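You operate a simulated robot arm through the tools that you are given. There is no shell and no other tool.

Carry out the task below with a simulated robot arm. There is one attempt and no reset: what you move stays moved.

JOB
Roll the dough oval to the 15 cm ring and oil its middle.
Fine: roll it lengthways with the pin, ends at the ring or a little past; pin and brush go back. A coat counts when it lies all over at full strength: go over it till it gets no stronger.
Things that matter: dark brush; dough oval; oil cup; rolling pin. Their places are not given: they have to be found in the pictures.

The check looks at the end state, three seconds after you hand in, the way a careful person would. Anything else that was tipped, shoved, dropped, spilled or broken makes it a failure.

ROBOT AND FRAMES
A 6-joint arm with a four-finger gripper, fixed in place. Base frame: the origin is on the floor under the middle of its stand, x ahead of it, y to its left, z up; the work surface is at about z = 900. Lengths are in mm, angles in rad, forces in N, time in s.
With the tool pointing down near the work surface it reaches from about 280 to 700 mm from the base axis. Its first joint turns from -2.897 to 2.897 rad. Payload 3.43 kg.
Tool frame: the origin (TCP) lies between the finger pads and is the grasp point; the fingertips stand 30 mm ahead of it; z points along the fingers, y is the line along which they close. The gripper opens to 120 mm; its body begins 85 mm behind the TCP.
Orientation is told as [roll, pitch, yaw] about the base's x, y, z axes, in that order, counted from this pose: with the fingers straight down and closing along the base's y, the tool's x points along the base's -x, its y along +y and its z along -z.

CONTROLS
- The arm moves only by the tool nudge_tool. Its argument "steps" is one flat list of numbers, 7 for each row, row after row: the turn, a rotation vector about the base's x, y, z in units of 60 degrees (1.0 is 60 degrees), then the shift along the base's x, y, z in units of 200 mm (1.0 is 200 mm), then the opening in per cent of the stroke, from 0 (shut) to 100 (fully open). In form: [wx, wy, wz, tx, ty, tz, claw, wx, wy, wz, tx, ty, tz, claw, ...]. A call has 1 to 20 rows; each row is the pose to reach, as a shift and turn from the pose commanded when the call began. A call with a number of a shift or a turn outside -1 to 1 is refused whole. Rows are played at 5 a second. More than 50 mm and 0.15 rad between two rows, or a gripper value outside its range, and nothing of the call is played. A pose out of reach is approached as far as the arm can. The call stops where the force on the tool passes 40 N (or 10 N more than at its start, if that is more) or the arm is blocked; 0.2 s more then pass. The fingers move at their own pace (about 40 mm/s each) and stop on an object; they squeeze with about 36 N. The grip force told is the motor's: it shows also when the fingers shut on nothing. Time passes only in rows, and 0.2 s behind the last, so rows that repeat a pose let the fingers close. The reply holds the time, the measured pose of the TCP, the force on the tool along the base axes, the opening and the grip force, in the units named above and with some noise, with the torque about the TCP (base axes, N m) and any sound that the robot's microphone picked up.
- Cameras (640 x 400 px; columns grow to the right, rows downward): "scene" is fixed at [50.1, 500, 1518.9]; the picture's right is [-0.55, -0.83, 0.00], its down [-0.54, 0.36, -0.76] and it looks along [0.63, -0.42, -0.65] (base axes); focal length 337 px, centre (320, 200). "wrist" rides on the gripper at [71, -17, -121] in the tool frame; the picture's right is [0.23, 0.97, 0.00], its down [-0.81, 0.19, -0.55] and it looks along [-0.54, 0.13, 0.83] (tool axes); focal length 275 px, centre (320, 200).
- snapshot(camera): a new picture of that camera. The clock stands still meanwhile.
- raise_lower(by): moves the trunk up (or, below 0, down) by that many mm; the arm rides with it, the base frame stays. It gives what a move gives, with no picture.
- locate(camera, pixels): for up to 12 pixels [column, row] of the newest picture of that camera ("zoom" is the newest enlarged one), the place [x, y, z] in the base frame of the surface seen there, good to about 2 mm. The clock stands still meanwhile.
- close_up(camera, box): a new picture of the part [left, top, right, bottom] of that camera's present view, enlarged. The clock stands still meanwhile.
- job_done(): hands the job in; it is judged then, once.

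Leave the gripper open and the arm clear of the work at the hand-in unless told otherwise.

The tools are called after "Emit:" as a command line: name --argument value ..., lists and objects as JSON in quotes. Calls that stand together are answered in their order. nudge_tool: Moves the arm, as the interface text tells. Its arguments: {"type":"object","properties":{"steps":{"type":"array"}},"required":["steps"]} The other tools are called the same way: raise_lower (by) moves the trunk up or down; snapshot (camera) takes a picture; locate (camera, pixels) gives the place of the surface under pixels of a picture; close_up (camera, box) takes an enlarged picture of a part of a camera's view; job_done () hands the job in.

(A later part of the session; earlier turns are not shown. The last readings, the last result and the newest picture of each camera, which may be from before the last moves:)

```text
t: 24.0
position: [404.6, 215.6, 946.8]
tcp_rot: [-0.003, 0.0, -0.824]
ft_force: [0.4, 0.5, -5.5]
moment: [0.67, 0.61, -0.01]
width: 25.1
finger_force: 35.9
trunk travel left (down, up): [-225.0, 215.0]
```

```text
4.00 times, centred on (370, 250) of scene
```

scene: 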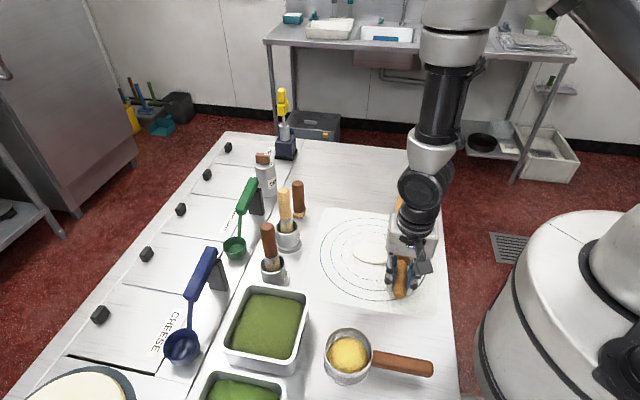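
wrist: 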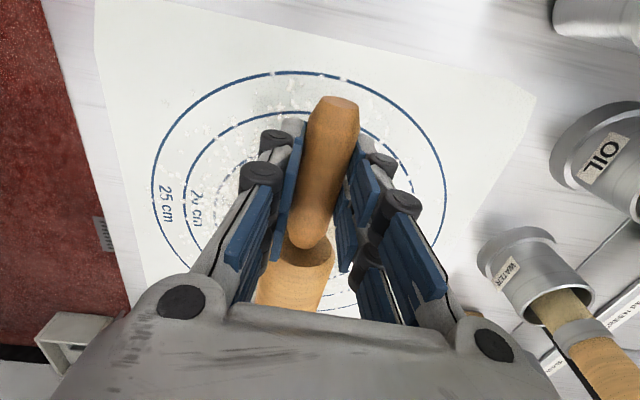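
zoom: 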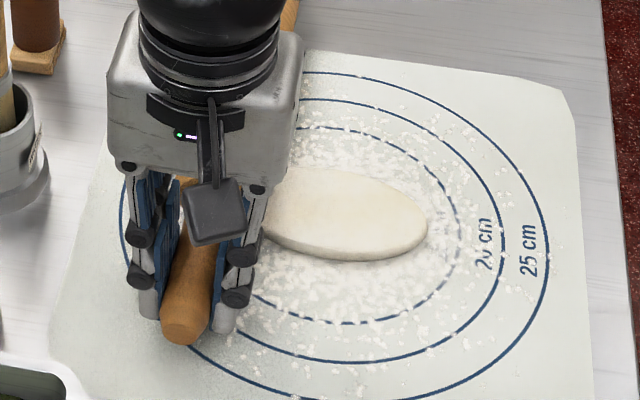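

The -u end is visible at zoom (427,232). I locate it and then roll back at the same height.

Emit:
locate --camera "zoom" --pixels '[[431, 235], [426, 232], [424, 240], [415, 225], [400, 215], [370, 200], [340, 205], [310, 215], [300, 240], [400, 256], [350, 172], [430, 225]]'

Emit:
nudge_tool --steps '[0, 0, 0, -0.0368, -0.0339, 0, 0, 0, 0, 0, -0.0736, -0.0677, 0, 0, 0, 0, 0, -0.1104, -0.1016, 0, 0, 0, 0, 0, -0.1472, -0.1354, 0, 0, 0, 0, 0, -0.184, -0.1693, 0, 0, 0, 0, 0, -0.2208, -0.2031, 0, 0, 0, 0, 0, -0.2576, -0.237, 0, 0, 0, 0, 0, -0.2944, -0.2708, 0, 0, 0, 0, 0, -0.3312, -0.3047, 0, 0, 0, 0, 0, -0.368, -0.3385, 0, 0, 0, 0, 0, -0.4048, -0.3724, 0, 0, 0, 0, 0, -0.4416, -0.4062, 0, 0, 0, 0, 0, -0.4858, -0.4468, 0, 0]'

Emit:
close_up --camera "scene" --box '[300, 200, 440, 300]'

Emit:
locate --camera "zoom" --pixels '[[236, 205], [240, 205], [244, 205], [248, 200], [252, 195], [256, 210], [270, 200], [300, 200], [330, 200], [360, 210], [320, 175], [340, 250]]'

```text
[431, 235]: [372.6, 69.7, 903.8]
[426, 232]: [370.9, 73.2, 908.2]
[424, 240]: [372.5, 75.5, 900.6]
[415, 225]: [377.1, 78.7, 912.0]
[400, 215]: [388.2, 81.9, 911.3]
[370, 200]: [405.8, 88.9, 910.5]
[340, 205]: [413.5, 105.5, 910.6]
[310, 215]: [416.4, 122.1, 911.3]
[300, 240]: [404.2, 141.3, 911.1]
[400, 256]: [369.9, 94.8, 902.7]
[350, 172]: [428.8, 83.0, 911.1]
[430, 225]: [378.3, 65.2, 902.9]
```

```text
t: 26.8
position: [308.6, 127.3, 947.0]
tcp_rot: [0.0, -0.001, -0.822]
ft_force: [-0.6, 0.0, -5.6]
moment: [0.69, 0.62, 0.04]
width: 24.8
finger_force: 35.9
trunk travel left (down, up): [-225.0, 215.0]
```

```text
4.00 times, centred on (370, 250) of scene
```

zoom: 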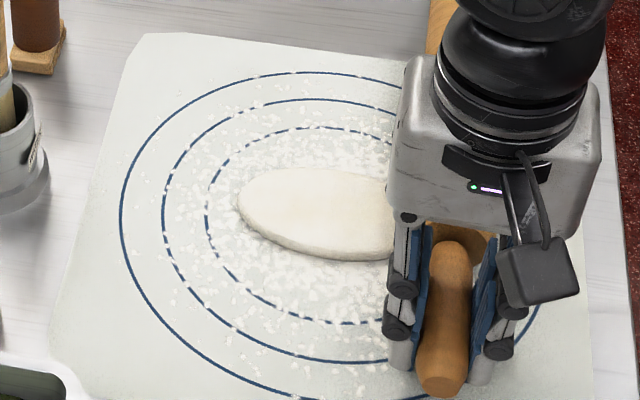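

```text
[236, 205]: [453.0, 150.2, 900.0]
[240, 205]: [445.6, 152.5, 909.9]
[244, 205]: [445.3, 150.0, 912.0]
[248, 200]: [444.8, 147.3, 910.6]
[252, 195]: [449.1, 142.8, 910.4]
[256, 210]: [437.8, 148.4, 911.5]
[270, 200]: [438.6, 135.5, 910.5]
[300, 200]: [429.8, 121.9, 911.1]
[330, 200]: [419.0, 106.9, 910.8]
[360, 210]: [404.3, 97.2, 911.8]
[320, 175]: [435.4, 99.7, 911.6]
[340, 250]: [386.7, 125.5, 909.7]
```

The ends are now at about ±54.5 mm, thickness about 9.5 mm. Lower another 1.2 mm and roll over and back.

Emit:
nudge_tool --steps '[0, 0, 0, 0, 0, -0.006, 0, 0, 0, 0, 0.0368, 0.0339, -0.006, 0, 0, 0, 0, 0.0736, 0.0677, -0.006, 0, 0, 0, 0, 0.1104, 0.1016, -0.006, 0, 0, 0, 0, 0.1472, 0.1354, -0.006, 0, 0, 0, 0, 0.184, 0.1693, -0.006, 0, 0, 0, 0, 0.2208, 0.2031, -0.006, 0, 0, 0, 0, 0.2576, 0.237, -0.006, 0, 0, 0, 0, 0.2944, 0.2708, -0.006, 0, 0, 0, 0, 0.3312, 0.3047, -0.006, 0, 0, 0, 0, 0.368, 0.3385, -0.006, 0, 0, 0, 0, 0.4048, 0.3724, -0.006, 0, 0, 0, 0, 0.4416, 0.4062, -0.006, 0, 0, 0, 0, 0.4858, 0.4468, -0.006, 0]'

Emit:
nudge_tool --steps '[0, 0, 0, -0.0368, -0.0339, 0, 0, 0, 0, 0, -0.0736, -0.0677, 0, 0, 0, 0, 0, -0.1104, -0.1016, 0, 0, 0, 0, 0, -0.1472, -0.1354, 0, 0, 0, 0, 0, -0.184, -0.1693, 0, 0, 0, 0, 0, -0.2208, -0.2031, 0, 0, 0, 0, 0, -0.2576, -0.237, 0, 0, 0, 0, 0, -0.2944, -0.2708, 0, 0, 0, 0, 0, -0.3312, -0.3047, 0, 0, 0, 0, 0, -0.368, -0.3385, 0, 0, 0, 0, 0, -0.4048, -0.3724, 0, 0, 0, 0, 0, -0.4416, -0.4062, 0, 0, 0, 0, 0, -0.4858, -0.4468, 0, 0]'

Emit:
close_up --camera "scene" --box '[300, 200, 440, 300]'

Emit:
locate --camera "zoom" --pixels '[[228, 205], [232, 205], [236, 205], [240, 203], [244, 200], [256, 210], [270, 200], [300, 200], [330, 200], [360, 210], [320, 175], [340, 250]]'

```text
t: 29.8
position: [405.8, 217.1, 944.6]
tcp_rot: [-0.002, -0.001, -0.824]
ft_force: [0.1, 0.1, -5.7]
moment: [0.67, 0.65, 0.02]
width: 25.2
finger_force: 35.9
trunk travel left (down, up): [-225.0, 215.0]
```

```text
t: 32.6
position: [307.0, 127.2, 944.8]
tcp_rot: [0.001, -0.001, -0.823]
ft_force: [0.1, 0.3, -5.7]
moment: [0.68, 0.63, 0.0]
width: 24.9
finger_force: 35.8
trunk travel left (down, up): [-225.0, 215.0]
```

```text
4.00 times, centred on (370, 250) of scene
```

zoom: 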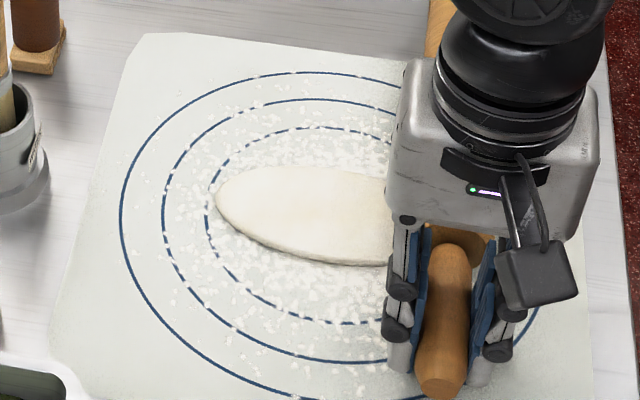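

```text
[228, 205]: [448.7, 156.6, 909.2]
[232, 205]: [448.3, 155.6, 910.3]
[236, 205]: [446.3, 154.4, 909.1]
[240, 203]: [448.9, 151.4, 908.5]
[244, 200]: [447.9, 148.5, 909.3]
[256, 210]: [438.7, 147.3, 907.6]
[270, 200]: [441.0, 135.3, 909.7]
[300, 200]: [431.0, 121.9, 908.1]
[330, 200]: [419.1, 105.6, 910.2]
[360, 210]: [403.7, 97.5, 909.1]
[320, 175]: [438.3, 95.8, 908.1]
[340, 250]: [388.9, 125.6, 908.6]
```

A bigger step: the +u end at zoom (215,195) is now close to the dashed ring. I measure it, then lift clear to see the other end.

Emit:
locate --camera "zoom" --pixels '[[206, 205], [209, 195], [212, 195], [215, 195], [218, 195], [222, 195], [215, 205], [218, 210], [219, 185], [224, 178], [210, 190], [213, 210]]'

Emit:
nudge_tool --steps '[0, 0, 0, 0, 0, 0.2, 0, 0, 0, 0, 0, 0, 0.4, 0, 0, 0, 0, 0.05, -0.17, 0.5, 0, 0, 0, 0, 0.1, -0.35, 0.5, 0, 0, 0, 0, 0.15, -0.53, 0.5, 0]'

Emit:
close_up --camera "scene" --box '[320, 205, 430, 285]'

Emit:
snapshot --camera "scene"

```text
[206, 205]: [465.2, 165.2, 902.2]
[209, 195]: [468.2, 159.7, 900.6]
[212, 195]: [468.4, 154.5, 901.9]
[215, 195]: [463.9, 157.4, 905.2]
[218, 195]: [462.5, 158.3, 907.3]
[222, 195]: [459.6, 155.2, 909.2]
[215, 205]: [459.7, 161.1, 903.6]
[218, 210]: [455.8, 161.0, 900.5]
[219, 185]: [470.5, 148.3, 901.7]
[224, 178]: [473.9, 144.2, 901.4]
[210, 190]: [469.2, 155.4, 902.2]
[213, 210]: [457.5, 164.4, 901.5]
```

```text
t: 33.8
position: [338.8, 19.1, 1045.8]
tcp_rot: [0.001, 0.001, -0.824]
ft_force: [0.6, 0.3, -5.7]
moment: [0.66, 0.62, -0.02]
width: 25.1
finger_force: 36.6
trunk travel left (down, up): [-225.0, 215.0]
```

```text
5.00 times, centred on (375, 245) of scene
```

zoom: 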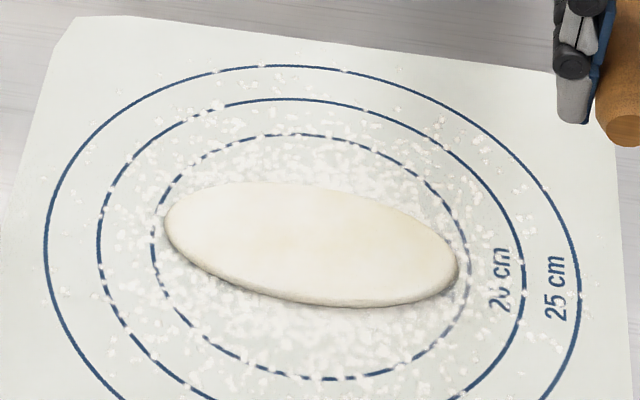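

```text
taken
```

scene: 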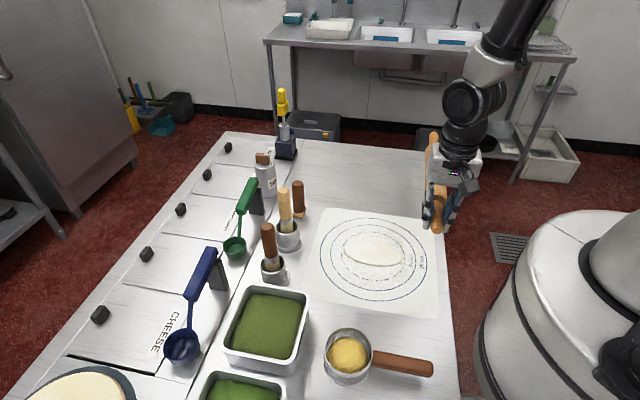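

Both ends can be seen now: left at zoom (165,218), right at (458,268), just inside the dashed ring. I measure both ends against the ring.

Emit:
close_up --camera "scene" --box '[320, 205, 430, 285]'

Emit:
locate --camera "zoom" --pixels '[[462, 268], [459, 268], [456, 268], [452, 268], [450, 285], [455, 280], [459, 258], [468, 260], [465, 285], [440, 265], [300, 240], [465, 268]]'

Emit:
locate --camera "zoom" --pixels '[[160, 218], [163, 218], [166, 218], [169, 218], [164, 230], [167, 240], [165, 205], [172, 197], [154, 235], [152, 250], [158, 215], [180, 218]]'

```text
5.00 times, centred on (375, 245) of scene
```

zoom: 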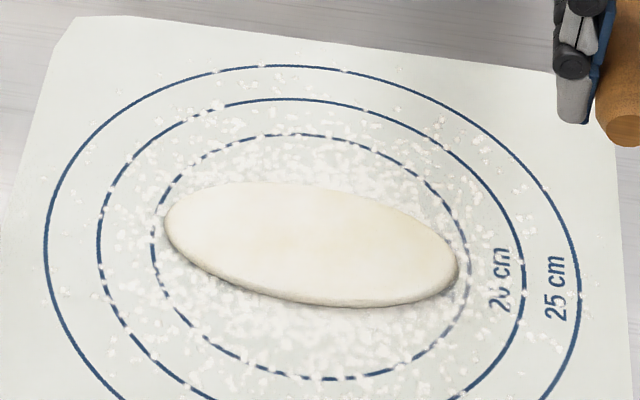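

```text
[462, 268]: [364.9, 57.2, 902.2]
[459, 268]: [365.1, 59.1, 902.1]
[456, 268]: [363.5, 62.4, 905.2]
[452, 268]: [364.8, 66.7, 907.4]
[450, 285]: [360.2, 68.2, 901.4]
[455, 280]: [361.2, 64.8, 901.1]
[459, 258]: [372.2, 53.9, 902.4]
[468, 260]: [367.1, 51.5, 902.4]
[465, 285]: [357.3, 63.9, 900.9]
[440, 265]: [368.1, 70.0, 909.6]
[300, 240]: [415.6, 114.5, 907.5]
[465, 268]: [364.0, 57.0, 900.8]
```

```text
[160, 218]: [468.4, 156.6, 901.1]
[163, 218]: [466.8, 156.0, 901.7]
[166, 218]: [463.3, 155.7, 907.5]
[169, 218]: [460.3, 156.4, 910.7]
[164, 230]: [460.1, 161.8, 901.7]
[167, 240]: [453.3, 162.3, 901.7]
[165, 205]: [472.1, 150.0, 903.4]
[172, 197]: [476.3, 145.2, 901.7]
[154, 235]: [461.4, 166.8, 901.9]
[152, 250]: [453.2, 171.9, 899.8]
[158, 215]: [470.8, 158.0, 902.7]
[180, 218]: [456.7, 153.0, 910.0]
```

The dough is now about 139 mm long (ends at +70.8 and -68.2 from the middle), about 7 mm thick, still along 43°. It needs about 6-8 mm more at each end. I bring the pin back just outside the -u end, only 0.4 mm lower, and make one pass.

Emit:
nudge_tool --steps '[0, 0, 0, -0.06, 0.17, 0, 0, 0, 0, 0, -0.12, 0.34, 0, 0, 0, 0, 0, -0.1794, 0.5029, 0, 0, 0, 0, 0, -0.1794, 0.5029, -0.2, 0, 0, 0, 0, -0.1794, 0.5029, -0.4, 0, 0, 0, 0, -0.1794, 0.5029, -0.502, 0, 0, 0, 0, -0.1794, 0.5029, -0.502, 0]'

Emit:
nudge_tool --steps '[0, 0, 0, 0.0368, 0.0339, 0, 0, 0, 0, 0, 0.0736, 0.0677, 0, 0, 0, 0, 0, 0.1104, 0.1016, 0, 0, 0, 0, 0, 0.1472, 0.1354, 0, 0, 0, 0, 0, 0.184, 0.1693, 0, 0, 0, 0, 0, 0.2208, 0.2031, 0, 0, 0, 0, 0, 0.2576, 0.237, 0, 0, 0, 0, 0, 0.2944, 0.2708, 0, 0, 0, 0, 0, 0.3312, 0.3047, 0, 0, 0, 0, 0, 0.368, 0.3385, 0, 0, 0, 0, 0, 0.4048, 0.3724, 0, 0, 0, 0, 0, 0.4416, 0.4062, 0, 0, 0, 0, 0, 0.4784, 0.4401, 0, 0, 0, 0, 0, 0.5152, 0.474, 0, 0, 0, 0, 0, 0.5446, 0.501, 0, 0]'

Emit:
close_up --camera "scene" --box '[320, 205, 430, 285]'

Emit:
locate --camera "zoom" --pixels '[[474, 270], [471, 270], [468, 270], [465, 270], [462, 270], [459, 270], [456, 270], [452, 270], [440, 265], [400, 250], [350, 240], [300, 240]]'

```text
t: 35.4
position: [300.9, 122.4, 945.2]
tcp_rot: [0.0, 0.002, -0.822]
ft_force: [-0.1, -0.7, -6.3]
moment: [0.68, 0.62, -0.02]
width: 24.9
finger_force: 36.4
trunk travel left (down, up): [-225.0, 215.0]
```

```text
t: 38.6
position: [413.0, 221.7, 945.1]
tcp_rot: [-0.001, 0.001, -0.823]
ft_force: [1.0, 0.1, -6.7]
moment: [0.66, 0.64, 0.03]
width: 25.0
finger_force: 36.0
trunk travel left (down, up): [-225.0, 215.0]
```

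```text
5.00 times, centred on (375, 245) of scene
```

zoom: 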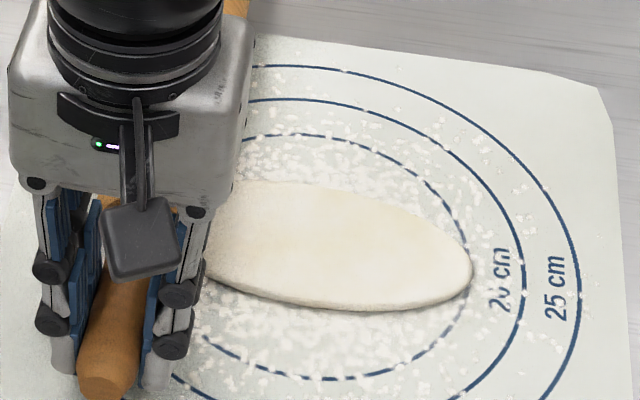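

```text
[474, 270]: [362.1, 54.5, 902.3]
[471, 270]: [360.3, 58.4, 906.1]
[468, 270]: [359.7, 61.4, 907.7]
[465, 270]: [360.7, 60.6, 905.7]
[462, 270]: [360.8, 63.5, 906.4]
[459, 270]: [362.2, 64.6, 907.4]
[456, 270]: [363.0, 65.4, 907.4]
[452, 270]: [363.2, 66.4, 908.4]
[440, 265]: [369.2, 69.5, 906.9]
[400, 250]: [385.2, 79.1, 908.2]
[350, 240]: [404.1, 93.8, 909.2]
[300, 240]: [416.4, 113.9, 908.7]
```

The -u end is now at about -74. I lift off and move clear to measure both ends.

Emit:
nudge_tool --steps '[0, 0, 0, 0, 0, 0.2, 0, 0, 0, 0, 0, 0, 0.4, 0, 0, 0, 0, -0.07, -0.2, 0.5, 0, 0, 0, 0, -0.14, -0.4, 0.5, 0, 0, 0, 0, -0.21, -0.6, 0.5, 0, 0, 0, 0, -0.28, -0.8, 0.5, 0, 0, 0, 0, -0.35, -1.0, 0.5, 0]'

Emit:
close_up --camera "scene" --box '[320, 205, 430, 285]'

Emit:
locate --camera "zoom" --pixels '[[478, 270], [475, 270], [473, 272], [471, 270], [470, 280], [466, 290], [152, 215], [155, 215], [158, 215], [161, 215], [155, 228], [160, 200]]'

```text
t: 40.2
position: [340.5, 19.0, 1046.2]
tcp_rot: [0.002, 0.0, -0.824]
ft_force: [0.4, -0.7, -5.0]
moment: [0.67, 0.6, -0.03]
width: 24.7
finger_force: 35.5
trunk travel left (down, up): [-225.0, 215.0]
```

```text
5.00 times, centred on (375, 245) of scene
```

zoom: 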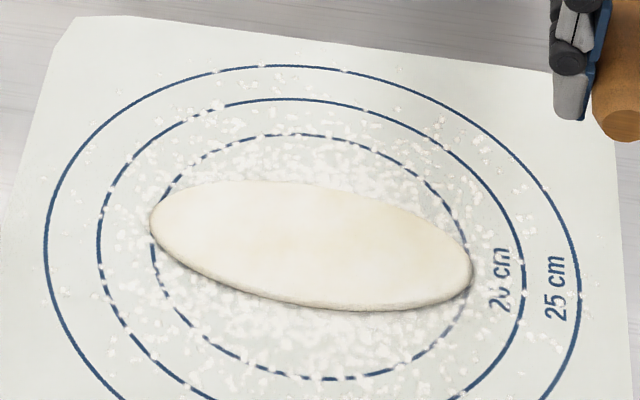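

```text
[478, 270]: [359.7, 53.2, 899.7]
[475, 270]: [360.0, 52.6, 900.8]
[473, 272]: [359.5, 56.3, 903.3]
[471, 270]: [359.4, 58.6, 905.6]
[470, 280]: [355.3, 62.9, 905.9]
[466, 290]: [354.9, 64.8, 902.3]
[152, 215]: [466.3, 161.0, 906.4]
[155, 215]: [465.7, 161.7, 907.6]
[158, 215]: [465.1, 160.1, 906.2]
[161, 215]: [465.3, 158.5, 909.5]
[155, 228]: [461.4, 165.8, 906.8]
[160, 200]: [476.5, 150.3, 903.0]
```

Both ends now seem to reach the ring. I zoom tightly on each end to check.

Emit:
close_up --camera "scene" --box '[335, 230, 367, 250]'

Emit:
locate --camera "zoom" --pixels '[[210, 200], [220, 200], [230, 200], [240, 200], [220, 230], [240, 250], [235, 170], [250, 140], [300, 100], [215, 300], [300, 200], [400, 200]]'

Emit:
close_up --camera "scene" --box '[385, 240, 417, 260]'

Emit:
locate --camera "zoom" --pixels '[[400, 200], [410, 200], [390, 200], [380, 200], [400, 230], [380, 260], [370, 280], [400, 170], [380, 130], [385, 300], [350, 200], [300, 200]]'

```text
16.00 times, centred on (351, 240) of scene
```

zoom: 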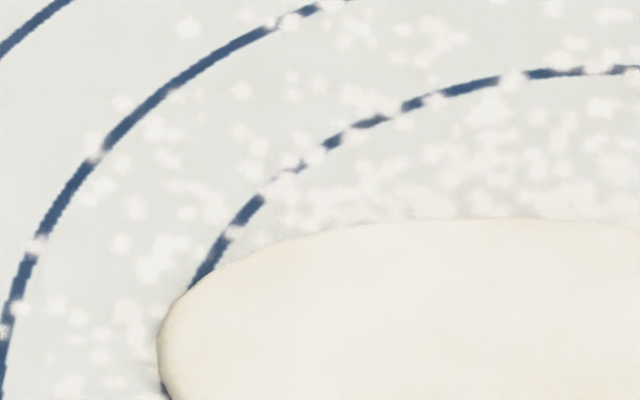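

```text
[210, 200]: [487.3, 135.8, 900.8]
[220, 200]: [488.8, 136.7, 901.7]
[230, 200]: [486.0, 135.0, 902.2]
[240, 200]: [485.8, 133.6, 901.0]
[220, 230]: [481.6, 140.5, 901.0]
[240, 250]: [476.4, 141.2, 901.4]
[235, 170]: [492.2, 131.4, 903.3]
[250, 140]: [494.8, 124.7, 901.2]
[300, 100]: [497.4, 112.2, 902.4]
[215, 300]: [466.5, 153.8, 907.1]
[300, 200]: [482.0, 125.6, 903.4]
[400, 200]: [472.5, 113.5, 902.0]
```

```text
16.00 times, centred on (401, 250) of scene
```

zoom: 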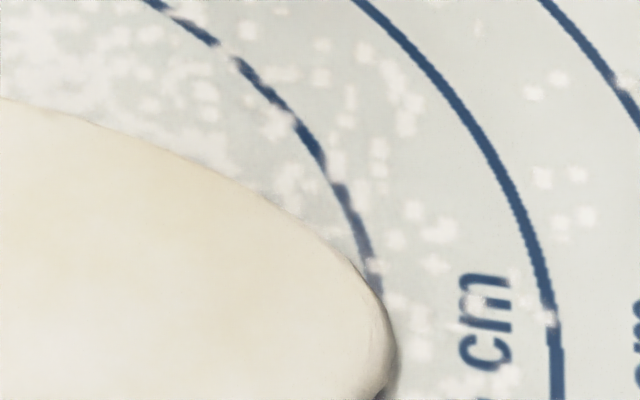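

```text
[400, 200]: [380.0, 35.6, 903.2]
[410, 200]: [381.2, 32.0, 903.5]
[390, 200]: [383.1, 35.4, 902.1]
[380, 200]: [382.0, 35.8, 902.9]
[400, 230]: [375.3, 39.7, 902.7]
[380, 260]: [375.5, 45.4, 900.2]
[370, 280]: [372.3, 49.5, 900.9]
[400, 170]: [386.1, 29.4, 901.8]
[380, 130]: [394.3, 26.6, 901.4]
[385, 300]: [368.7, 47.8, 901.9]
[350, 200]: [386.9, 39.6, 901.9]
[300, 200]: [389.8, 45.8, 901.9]
```

Both ends lie 2-3 mm past the 15 cm ring, as the ring disappears under them and the tips bulge just beyond: left at (157,345), right at (398,345) in the enlargements. That is the wanted length. Now I take the pin back the way it came, in two stages.

Emit:
nudge_tool --steps '[0, 0, 0.111, 0.056, -0.103, 0, 0, 0, 0, 0.222, 0.112, -0.206, 0, 0, 0, 0, 0.333, 0.168, -0.309, 0, 0, 0, 0, 0.444, 0.224, -0.412, 0, 0, 0, 0, 0.555, 0.28, -0.515, 0, 0, 0, 0, 0.666, 0.336, -0.618, 0, 0, 0, 0, 0.777, 0.391, -0.72, 0, 0]'

Emit:
nudge_tool --steps '[0, 0, 0.111, 0.056, -0.104, 0, 0, 0, 0, 0.222, 0.112, -0.208, 0, 0, 0, 0, 0.333, 0.168, -0.312, 0, 0, 0, 0, 0.444, 0.224, -0.416, 0, 0, 0, 0, 0.555, 0.28, -0.52, 0, 0, 0, 0, 0.666, 0.336, -0.624, 0, 0, 0, 0, 0.775, 0.392, -0.727, 0, 0, 0, 0, 0.775, 0.392, -0.727, 0, 0]'

Emit:
snapshot --camera "scene"

Emit:
close_up --camera "scene" --box '[300, 195, 450, 320]'

```text
t: 41.8
position: [418.7, -122.5, 1044.8]
tcp_rot: [-0.001, 0.002, -0.007]
ft_force: [0.1, -0.7, -5.8]
moment: [-0.04, 0.91, -0.04]
width: 25.1
finger_force: 35.5
trunk travel left (down, up): [-225.0, 215.0]
```

```text
t: 43.6
position: [497.9, -268.3, 1044.2]
tcp_rot: [0.0, 0.001, 0.806]
ft_force: [0.4, 0.0, -5.2]
moment: [-0.62, 0.63, 0.0]
width: 25.1
finger_force: 35.9
trunk travel left (down, up): [-225.0, 215.0]
```

```text
taken
```

scene: 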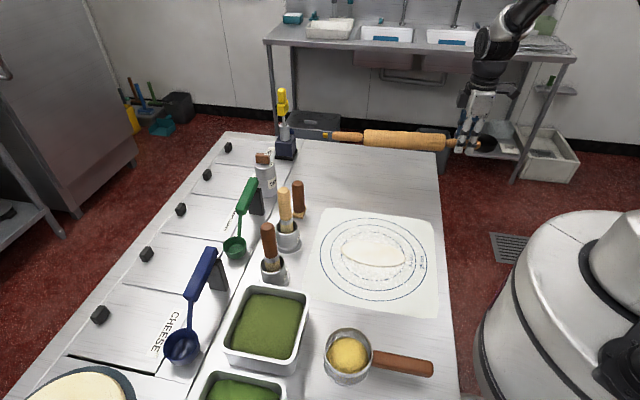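

```text
3.20 times, centred on (375, 258) of scene
```

zoom: 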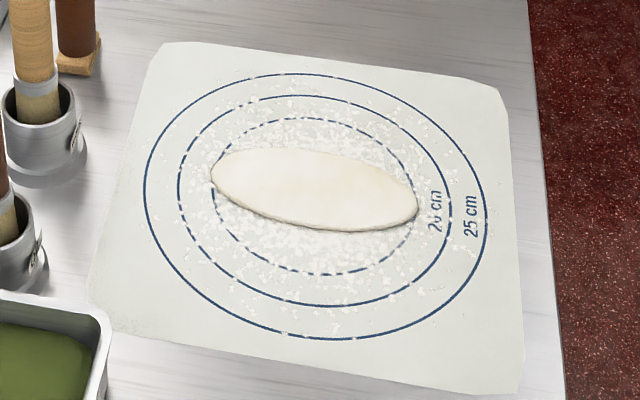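

The dough spans the ring neatly. Now I lower the pin towards its old place, first to about z 939, then feel for the table.

Emit:
nudge_tool --steps '[0, 0, -0.004, -0.0035, -0.006, -0.125, 0, 0, 0, -0.004, -0.0035, -0.006, -0.25, 0, 0, 0, -0.004, -0.0035, -0.006, -0.375, 0, 0, 0, -0.004, -0.0035, -0.006, -0.46, 0, 0, 0, -0.004, -0.0035, -0.006, -0.525, 0, 0, 0, -0.004, -0.0035, -0.006, -0.525, 0]'

Emit:
nudge_tool --steps '[0, 0, 0, 0, 0, -0.005, 0, 0, 0, 0, 0, 0, -0.01, 0, 0, 0, 0, 0, 0, -0.015, 0]'

Emit:
snapshot --camera "wrist"

Emit:
close_up --camera "scene" --box '[320, 130, 490, 210]'

```text
t: 45.0
position: [495.9, -269.8, 941.6]
tcp_rot: [-0.001, -0.003, 0.797]
ft_force: [-1.4, -1.8, 1.9]
moment: [0.81, -0.81, -0.04]
width: 24.9
finger_force: 36.7
trunk travel left (down, up): [-225.0, 215.0]
```

```text
t: 45.8
position: [495.8, -269.4, 938.2]
tcp_rot: [0.0, 0.0, 0.796]
ft_force: [-2.9, -2.8, 1.1]
moment: [0.73, -0.72, 0.16]
width: 24.9
finger_force: 36.4
trunk travel left (down, up): [-225.0, 215.0]
```

```text
taken
```

wrist: 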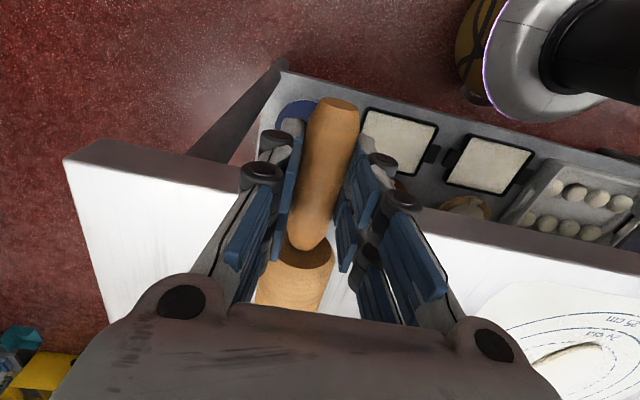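

```text
3.76 times, centred on (405, 170) of scene
```

zoom: 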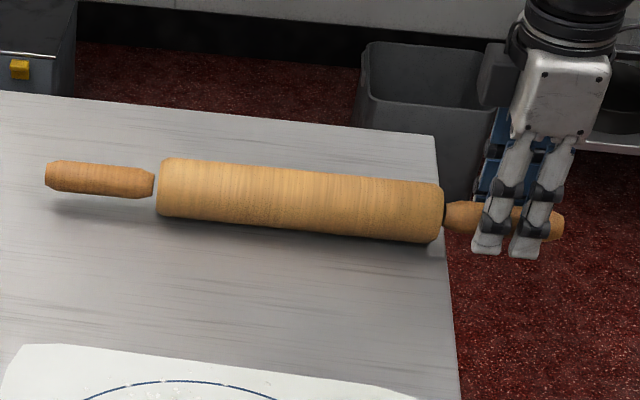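

The far end of the barrel touched first (the pin sagged a touch in the grip) and it is levelling out as I go. I lower 3 mm more to the height where I picked it up.

Emit:
nudge_tool --steps '[0, 0, 0, 0, 0, -0.005, 0, 0, 0, 0, 0, 0, -0.01, 0, 0, 0, 0, 0, 0, -0.015, 0, 0, 0, 0, 0, 0, -0.015, 0]'

Emit:
close_up --camera "scene" --box '[320, 130, 490, 210]'

```text
t: 46.8
position: [497.2, -269.5, 935.5]
tcp_rot: [-0.002, -0.001, 0.798]
ft_force: [-4.5, -3.2, 12.1]
moment: [-0.07, 0.09, 0.01]
width: 25.1
finger_force: 36.0
trunk travel left (down, up): [-225.0, 215.0]
```

```text
3.76 times, centred on (405, 170) of scene
```

zoom: 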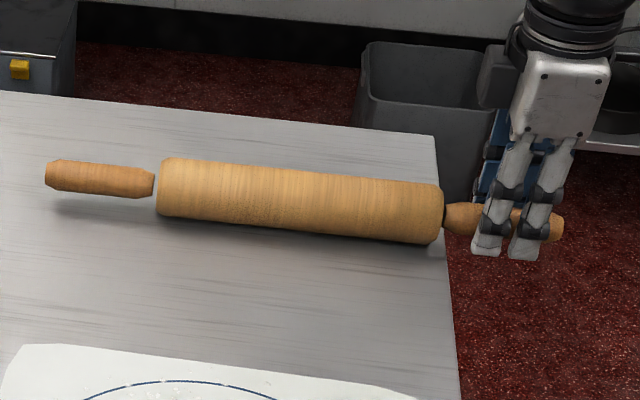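

It sits level, and the picture matches the start within about 1 mm. I relieve the pressure by 0.6 mm and open the fingers gently.

Emit:
nudge_tool --steps '[0, 0, 0, 0, 0, 0.003, 0, 0, 0, 0, 0, 0, 0.003, 0, 0, 0, 0, 0, 0, 0.003, 25, 0, 0, 0, 0, 0, 0.003, 35, 0, 0, 0, 0, 0, 0.003, 50, 0, 0, 0, 0, 0, 0.003, 75, 0, 0, 0, 0, 0, 0.003, 100, 0, 0, 0, 0, 0, 0.003, 100, 0, 0, 0, 0, 0, 0.003, 100]'

Emit:
close_up --camera "scene" --box '[320, 130, 490, 210]'

Emit:
snapshot --camera "wrist"

```text
t: 48.8
position: [496.4, -269.0, 935.1]
tcp_rot: [0.001, 0.0, 0.796]
ft_force: [-0.2, -0.3, 0.2]
moment: [0.01, 0.02, 0.03]
width: 118.6
finger_force: 0.1
trunk travel left (down, up): [-225.0, 215.0]
```

```text
3.76 times, centred on (405, 170) of scene
```

zoom: 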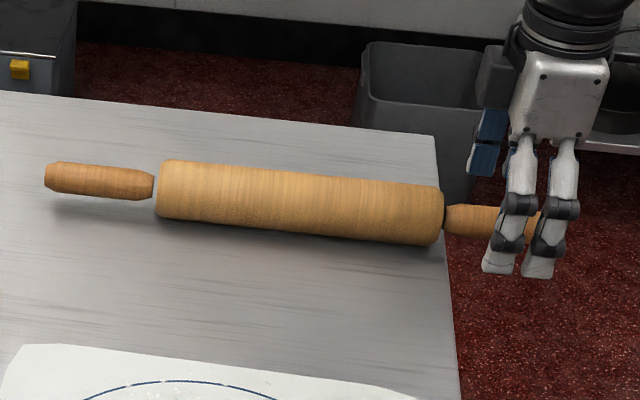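

```text
taken
```

wrist: 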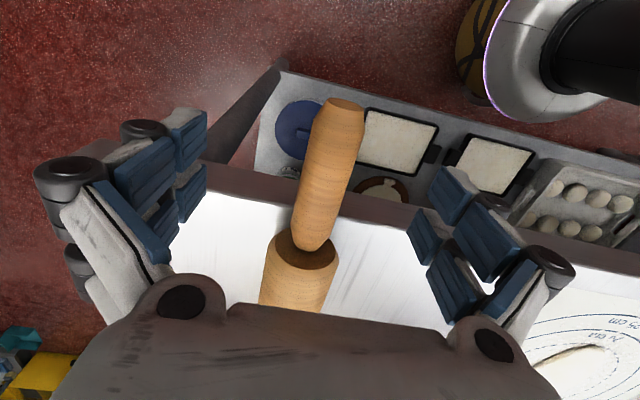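

The pin rests where it was. I raise the arm straight up and swing over towards the oil cup, well above the brush tops (z 1071).

Emit:
nudge_tool --steps '[0, 0, 0, 0, 0, 0.2, 100, 0, 0, 0, 0, 0, 0.4, 100, 0, 0, 0, 0, 0, 0.6, 100, 0, 0, 0, 0, 0, 0.8, 100, 0, 0, 0, 0, 0, 1.0, 100]'

Emit:
nudge_tool --steps '[0, 0, -0.111, -0.04, 0.14, 0.05, 100, 0, 0, -0.222, -0.08, 0.28, 0.1, 100, 0, 0, -0.333, -0.12, 0.42, 0.15, 100, 0, 0, -0.444, -0.16, 0.56, 0.2, 100, 0, 0, -0.555, -0.2, 0.7, 0.25, 100, 0, 0, -0.666, -0.24, 0.84, 0.3, 100, 0, 0, -0.775, -0.28, 0.98, 0.35, 100]'

Emit:
nudge_tool --steps '[0, 0, -0.111, 0.0, 0.14, 0, 100, 0, 0, -0.222, 0.0, 0.28, 0, 100, 0, 0, -0.333, 0.0, 0.42, 0, 100, 0, 0, -0.444, 0.0, 0.56, 0, 100, 0, 0, -0.555, 0.0, 0.7, 0, 100, 0, 0, -0.666, 0.0, 0.84, 0, 100, 0, 0, -0.772, 0.0, 0.98, 0, 100]'

Emit:
snapshot --camera "wrist"

Emit:
snapshot --camera "scene"

```text
t: 50.0
position: [497.3, -269.2, 1135.8]
tcp_rot: [-0.001, 0.001, 0.797]
ft_force: [-0.1, 0.1, -0.3]
moment: [0.02, -0.03, 0.01]
width: 120.0
finger_force: 0.0
trunk travel left (down, up): [-225.0, 215.0]
```

```text
t: 51.6
position: [439.9, -71.2, 1205.4]
tcp_rot: [0.0, 0.0, -0.016]
ft_force: [-0.6, 0.6, -0.3]
moment: [-0.01, -0.05, 0.01]
width: 120.0
finger_force: 0.0
trunk travel left (down, up): [-225.0, 215.0]
```

```text
t: 53.2
position: [441.3, 125.8, 1204.0]
tcp_rot: [-0.001, 0.001, -0.824]
ft_force: [0.1, 0.3, -0.1]
moment: [-0.01, 0.0, -0.02]
width: 119.8
finger_force: 0.0
trunk travel left (down, up): [-225.0, 215.0]
```

```text
taken
```

wrist: 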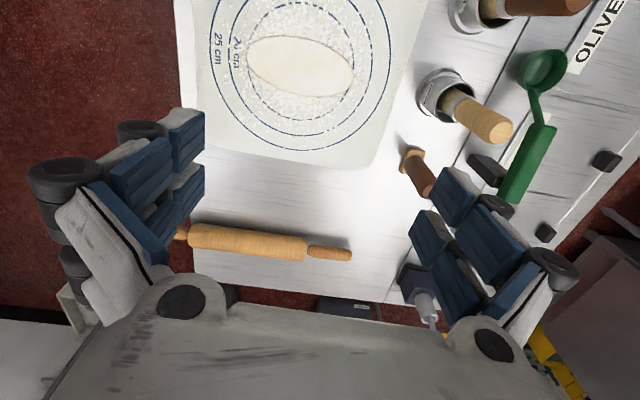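

```text
taken
```

scene: 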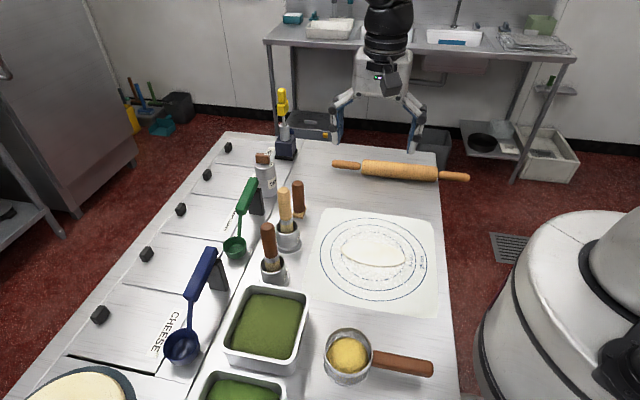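

A good view of the dough from above. I check its ends against the ring from this viewpoint too.

Emit:
close_up --camera "wrist" --box '[220, 0, 400, 140]'

Emit:
locate --camera "wrist" --pixels '[[245, 55], [248, 55], [251, 55], [352, 88], [355, 88], [358, 88], [300, 67], [275, 37], [320, 97], [290, 95], [320, 45], [300, 50]]'

Emit:
locate --camera "wrist" --pixels '[[440, 90], [465, 100], [480, 112], [497, 128], [460, 82], [465, 12], [500, 5], [560, 5], [540, 65], [525, 150], [505, 195], [470, 155]]'

```text
2.86 times, centred on (310, 70) of wrist
```

zoom: 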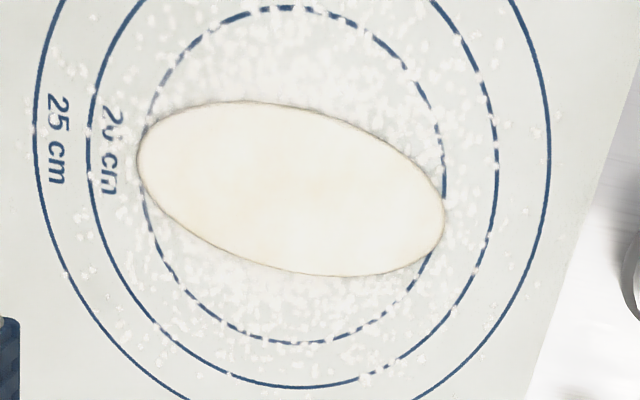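

```text
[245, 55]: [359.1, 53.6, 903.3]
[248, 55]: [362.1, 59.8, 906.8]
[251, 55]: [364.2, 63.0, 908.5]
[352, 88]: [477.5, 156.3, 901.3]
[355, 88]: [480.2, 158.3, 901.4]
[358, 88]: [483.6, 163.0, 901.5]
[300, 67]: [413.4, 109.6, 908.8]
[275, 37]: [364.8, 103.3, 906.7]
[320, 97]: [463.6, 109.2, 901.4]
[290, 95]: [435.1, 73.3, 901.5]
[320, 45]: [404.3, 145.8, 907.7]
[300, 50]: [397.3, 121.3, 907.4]
```

```text
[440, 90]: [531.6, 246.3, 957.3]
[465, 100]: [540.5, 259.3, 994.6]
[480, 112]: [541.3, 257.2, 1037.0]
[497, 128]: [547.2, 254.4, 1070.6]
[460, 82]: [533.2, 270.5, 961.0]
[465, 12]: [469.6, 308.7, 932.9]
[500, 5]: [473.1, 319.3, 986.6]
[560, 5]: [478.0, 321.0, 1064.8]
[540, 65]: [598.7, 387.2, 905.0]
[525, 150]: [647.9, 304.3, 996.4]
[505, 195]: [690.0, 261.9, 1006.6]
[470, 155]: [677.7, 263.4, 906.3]
```

From here too both tips sit about 2 mm past the dashed ring, so the rolling is done. Now I go over the dark brush (top at about (477,333,1071)).

Emit:
nudge_tool --steps '[0, 0, 0, 0.03, 0.2, 0, 100, 0, 0, 0, 0.06, 0.4, 0, 100, 0, 0, 0, 0.09, 0.6, 0, 100, 0, 0, 0, 0.12, 0.8, 0, 100, 0, 0, 0, 0.15, 0.95, 0, 100]'

Emit:
snapshot --camera "wrist"

Emit:
snapshot --camera "scene"

```text
t: 54.4
position: [471.4, 314.3, 1203.7]
tcp_rot: [0.002, 0.001, -0.821]
ft_force: [0.4, 0.4, 0.0]
moment: [0.0, 0.02, -0.02]
width: 120.3
finger_force: 0.1
trunk travel left (down, up): [-225.0, 215.0]
```

```text
taken
```

wrist: 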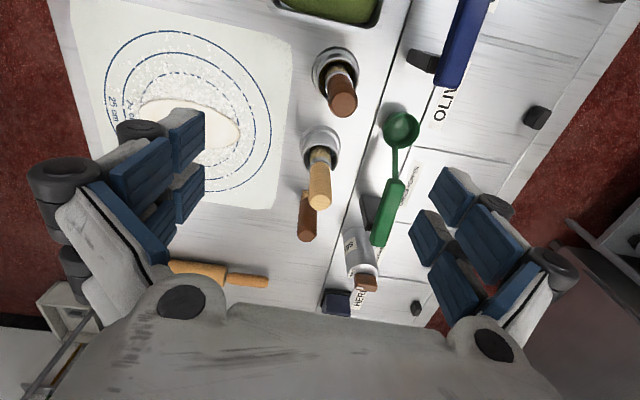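

```text
taken
```

scene: 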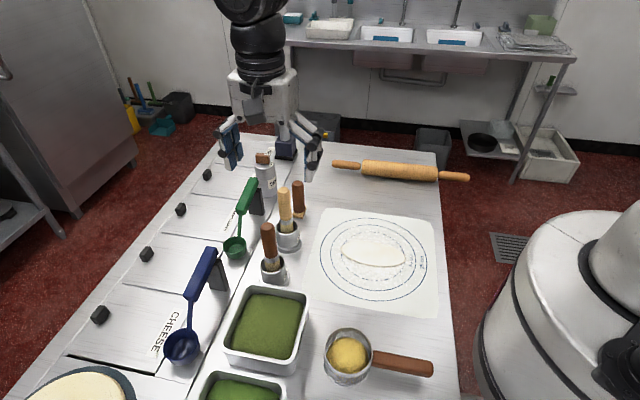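

The dark brush stands in the OIL cup at wrist (335,85). I enlarge it and locate the handle and cup rim.

Emit:
close_up --camera "wrist" --box '[290, 30, 390, 130]'

Emit:
locate --camera "zoom" --pixels '[[330, 310], [370, 290], [290, 285], [370, 325], [350, 270], [330, 220], [310, 190], [300, 160], [240, 150], [280, 90], [350, 95], [390, 140]]'

```text
4.00 times, centred on (340, 80) of wrist
```

zoom: 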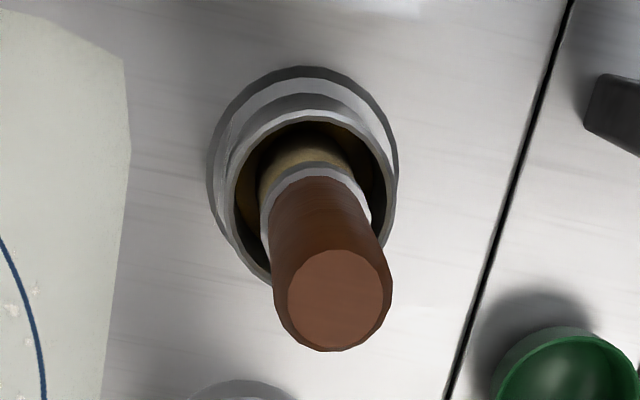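

```text
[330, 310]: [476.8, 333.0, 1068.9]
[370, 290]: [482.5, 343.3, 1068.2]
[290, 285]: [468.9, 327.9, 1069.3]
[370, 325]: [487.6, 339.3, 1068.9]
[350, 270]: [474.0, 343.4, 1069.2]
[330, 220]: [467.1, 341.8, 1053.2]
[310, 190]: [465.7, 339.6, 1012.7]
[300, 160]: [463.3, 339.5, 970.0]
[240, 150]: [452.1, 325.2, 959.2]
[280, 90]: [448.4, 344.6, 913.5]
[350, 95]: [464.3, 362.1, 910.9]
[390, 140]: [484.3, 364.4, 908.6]
```

The brush axis is at about (477,336), near vertical; the handle runs from z 996 to 1069 and the cup rim is near z 959. I centre over it and come down to just above the handle first.

Emit:
nudge_tool --steps '[0, 0, 0, 0.029, 0.106, -0.1, 80, 0, 0, 0, 0.029, 0.106, -0.3, 80, 0, 0, 0, 0.029, 0.106, -0.45, 80, 0, 0, 0, 0.029, 0.106, -0.45, 80]'

Emit:
snapshot --camera "wrist"

Emit:
snapshot --camera "scene"

```text
t: 55.4
position: [475.9, 333.3, 1115.2]
tcp_rot: [0.003, 0.0, -0.823]
ft_force: [-0.3, 0.2, 0.0]
moment: [0.02, -0.02, -0.02]
width: 96.1
finger_force: 0.0
trunk travel left (down, up): [-225.0, 215.0]
```

```text
taken
```

wrist: 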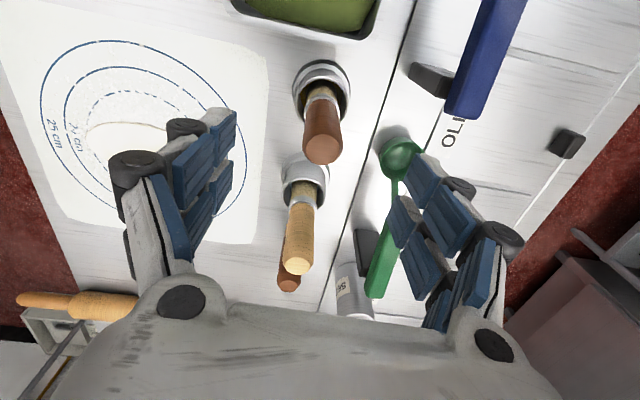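

```text
taken
```

scene: 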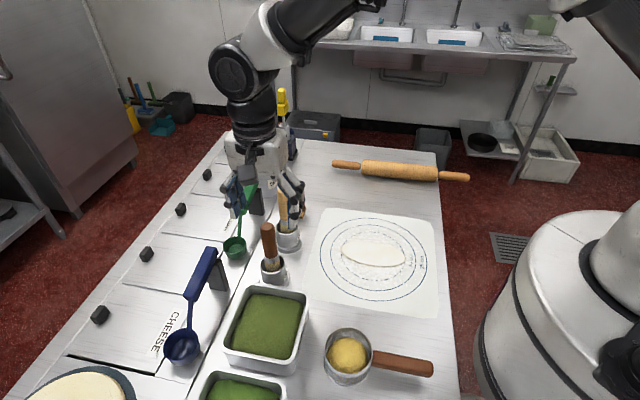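

The cap is centred between the fingers at (323,147). A quick refinement of its place, then down.

Emit:
locate --camera "wrist" --pixels '[[323, 148], [310, 150], [335, 148], [322, 138], [322, 158], [320, 120], [318, 105]]'

Emit:
close_up --camera "wrist" --box '[270, 50, 380, 170]'

```text
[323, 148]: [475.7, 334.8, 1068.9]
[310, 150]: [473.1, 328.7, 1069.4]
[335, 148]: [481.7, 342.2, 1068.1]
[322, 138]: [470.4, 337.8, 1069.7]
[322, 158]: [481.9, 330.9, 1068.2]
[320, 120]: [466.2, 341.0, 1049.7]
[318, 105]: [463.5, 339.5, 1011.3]
```

```text
3.33 times, centred on (325, 110) of wrist
```

zoom: 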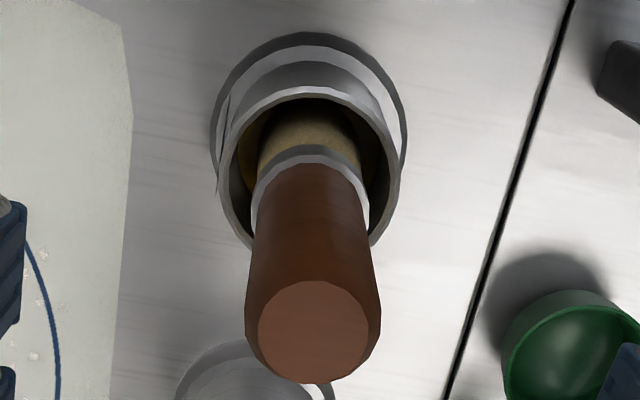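

Cap centre (476,335). I go down to z 1040 with a 1.5 mm correction in y, then shut the fingers on the handle.

Emit:
nudge_tool --steps '[0, 0, 0, 0, 0.008, -0.125, 80, 0, 0, 0, 0, 0.008, -0.25, 80, 0, 0, 0, 0, 0.008, -0.375, 80, 0, 0, 0, 0, 0.008, -0.375, 80]'

Emit:
nudge_tool --steps '[0, 0, 0, 0, 0, 0, 50, 0, 0, 0, 0, 0, 0, 35, 0, 0, 0, 0, 0, 0, 25, 0, 0, 0, 0, 0, 0, 0, 0, 0, 0, 0, 0, 0, 0, 0, 0, 0, 0, 0, 0, 0, 0, 0, 0, 0, 0, 0, 0, 0, 0, 0, 0, 0, 0, 0]'

Emit:
snapshot --camera "wrist"

Emit:
snapshot --camera "scene"

```text
t: 56.4
position: [478.3, 335.1, 1040.3]
tcp_rot: [0.0, 0.0, -0.823]
ft_force: [0.0, 0.2, 0.2]
moment: [-0.02, 0.01, -0.02]
width: 95.9
finger_force: 0.0
trunk travel left (down, up): [-225.0, 215.0]
```

```text
t: 58.2
position: [476.7, 336.1, 1040.4]
tcp_rot: [0.001, -0.001, -0.82]
ft_force: [-0.8, 0.0, -0.4]
moment: [0.03, 0.03, 0.02]
width: 25.5
finger_force: 35.8
trunk travel left (down, up): [-225.0, 215.0]
```

```text
taken
```

wrist: 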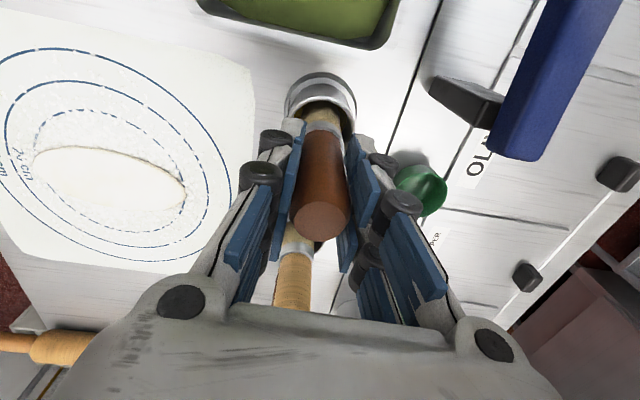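

```text
taken
```

scene: 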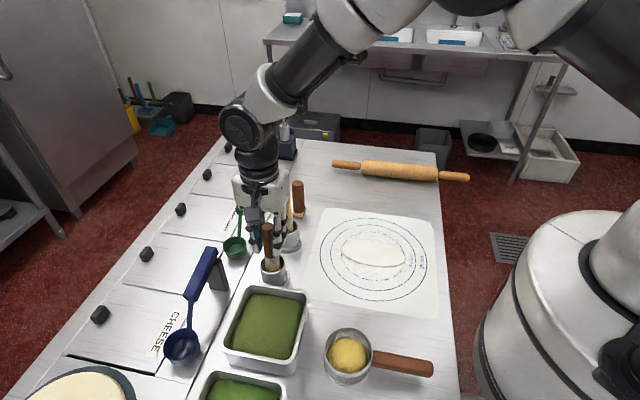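

The brush handle is held (25.5 mm, 36 N). I lift slowly and straight up, watching that the cup stays.

Emit:
nudge_tool --steps '[0, 0, 0, 0, 0, 0.05, 0, 0, 0, 0, 0, 0, 0.1, 0, 0, 0, 0, 0, 0, 0.15, 0, 0, 0, 0, 0, 0, 0.2, 0, 0, 0, 0, 0, 0, 0.25, 0, 0, 0, 0, 0, 0, 0.3, 0, 0, 0, 0, 0, 0, 0.35, 0, 0, 0, 0, 0, 0, 0.4, 0, 0, 0, 0, 0, 0, 0.4, 0]'

Emit:
snapshot --camera "scene"

Emit:
close_up --camera "scene" --box '[230, 180, 320, 290]'

```text
t: 60.2
position: [477.7, 336.7, 1118.8]
tcp_rot: [-0.001, 0.0, -0.821]
ft_force: [-0.2, 0.7, -0.1]
moment: [0.02, 0.01, -0.02]
width: 25.1
finger_force: 35.5
trunk travel left (down, up): [-225.0, 215.0]
```

```text
taken
```

scene: 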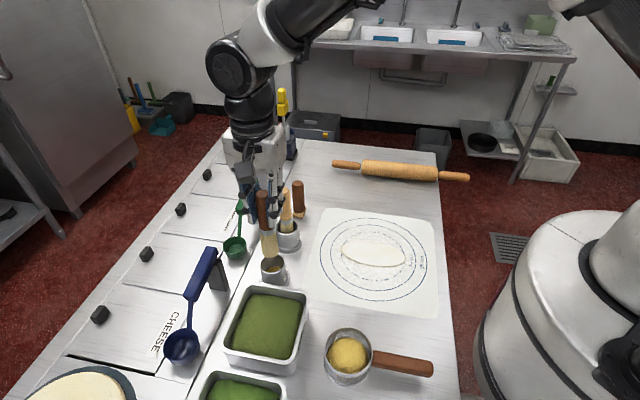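

```text
3.64 times, centred on (275, 235) of scene
```

zoom: 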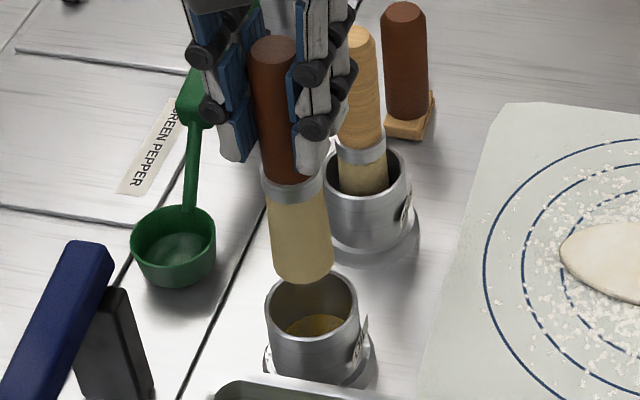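

The brush is out cleanly and the cup stayed put, with oil visible in its bottom. I locate the bristle end and the oil level.

Emit:
locate --camera "zoom" --pixels '[[302, 275], [302, 265], [280, 275], [325, 270], [300, 240], [318, 325], [295, 190], [275, 150], [275, 60], [310, 285], [275, 210], [322, 210]]'

Emit:
close_up --camera "scene" --box '[255, 225, 300, 285]'

Emit:
close_up --camera "wrist" --box '[250, 60, 390, 250]'

```text
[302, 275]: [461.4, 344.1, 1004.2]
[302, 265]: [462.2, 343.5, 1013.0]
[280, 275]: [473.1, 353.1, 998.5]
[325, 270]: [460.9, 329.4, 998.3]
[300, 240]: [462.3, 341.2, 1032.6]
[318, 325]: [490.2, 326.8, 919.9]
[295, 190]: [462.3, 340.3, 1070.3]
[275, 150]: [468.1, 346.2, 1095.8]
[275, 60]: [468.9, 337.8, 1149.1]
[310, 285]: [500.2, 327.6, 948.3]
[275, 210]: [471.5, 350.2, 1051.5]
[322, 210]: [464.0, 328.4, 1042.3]
```

```text
6.67 times, centred on (278, 255) of scene
```

zoom: 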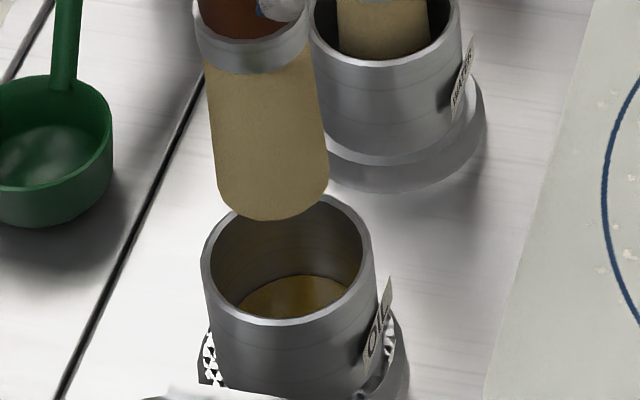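

```text
2.11 times, centred on (320, 155) of wrist
```

zoom: 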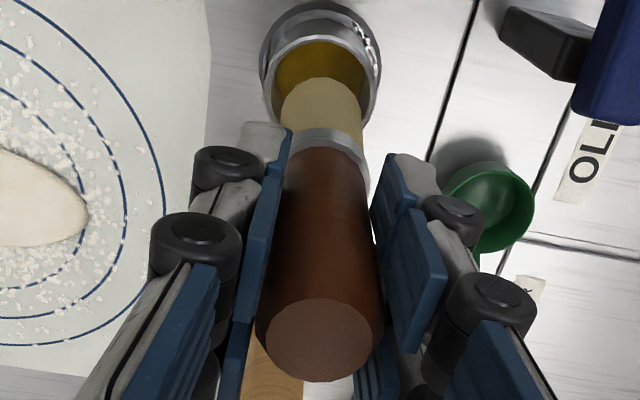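

The bristle end is about 121 mm below the TCP and just met the oil surface (z about 920) in its resting place. The bristles look pale, so I dip again to the resting depth, hold there a moment, then lift slowly and pause above the cup so any drip falls back in.

Emit:
nudge_tool --steps '[0, 0, 0, 0, 0, -0.1, 0, 0, 0, 0, 0, 0, -0.2, 0, 0, 0, 0, 0, 0, -0.3, 0, 0, 0, 0, 0, 0, -0.36, 0, 0, 0, 0, 0, 0, -0.39, 0, 0, 0, 0, 0, 0, -0.395, 0, 0, 0, 0, 0, 0, -0.395, 0, 0, 0, 0, 0, 0, -0.395, 0, 0, 0, 0, 0, 0, -0.395, 0]'

Emit:
nudge_tool --steps '[0, 0, 0, 0, 0, 0.04, 0, 0, 0, 0, 0, 0, 0.08, 0, 0, 0, 0, 0, 0, 0.12, 0, 0, 0, 0, 0, 0, 0.16, 0, 0, 0, 0, 0, 0, 0.2, 0, 0, 0, 0, 0, 0, 0.24, 0, 0, 0, 0, 0, 0, 0.24, 0, 0, 0, 0, 0, 0, 0.24, 0, 0, 0, 0, 0, 0, 0.24, 0, 0, 0, 0, 0, 0, 0.24, 0, 0, 0, 0, 0, 0, 0.24, 0, 0, 0, 0, 0, 0, 0.32, 0, 0, 0, 0, 0, 0, 0.4, 0, 0, 0, 0, 0, 0, 0.4, 0]'

Emit:
close_up --camera "scene" --box '[255, 215, 300, 285]'

```text
t: 62.2
position: [476.7, 335.7, 1040.1]
tcp_rot: [0.0, 0.0, -0.823]
ft_force: [0.3, -0.4, -0.5]
moment: [0.05, 0.01, 0.02]
width: 25.3
finger_force: 36.0
trunk travel left (down, up): [-225.0, 215.0]
```

```text
t: 65.2
position: [476.4, 334.8, 1119.6]
tcp_rot: [0.0, -0.001, -0.822]
ft_force: [-0.7, -0.3, -1.1]
moment: [-0.02, -0.02, -0.04]
width: 25.1
finger_force: 35.8
trunk travel left (down, up): [-225.0, 215.0]
```

```text
5.71 times, centred on (278, 250) of scene
```

zoom: 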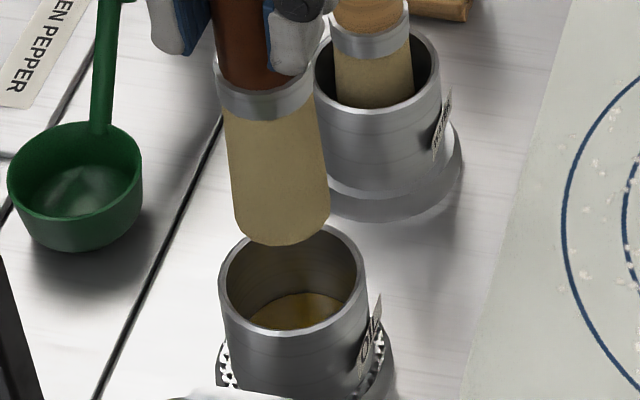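

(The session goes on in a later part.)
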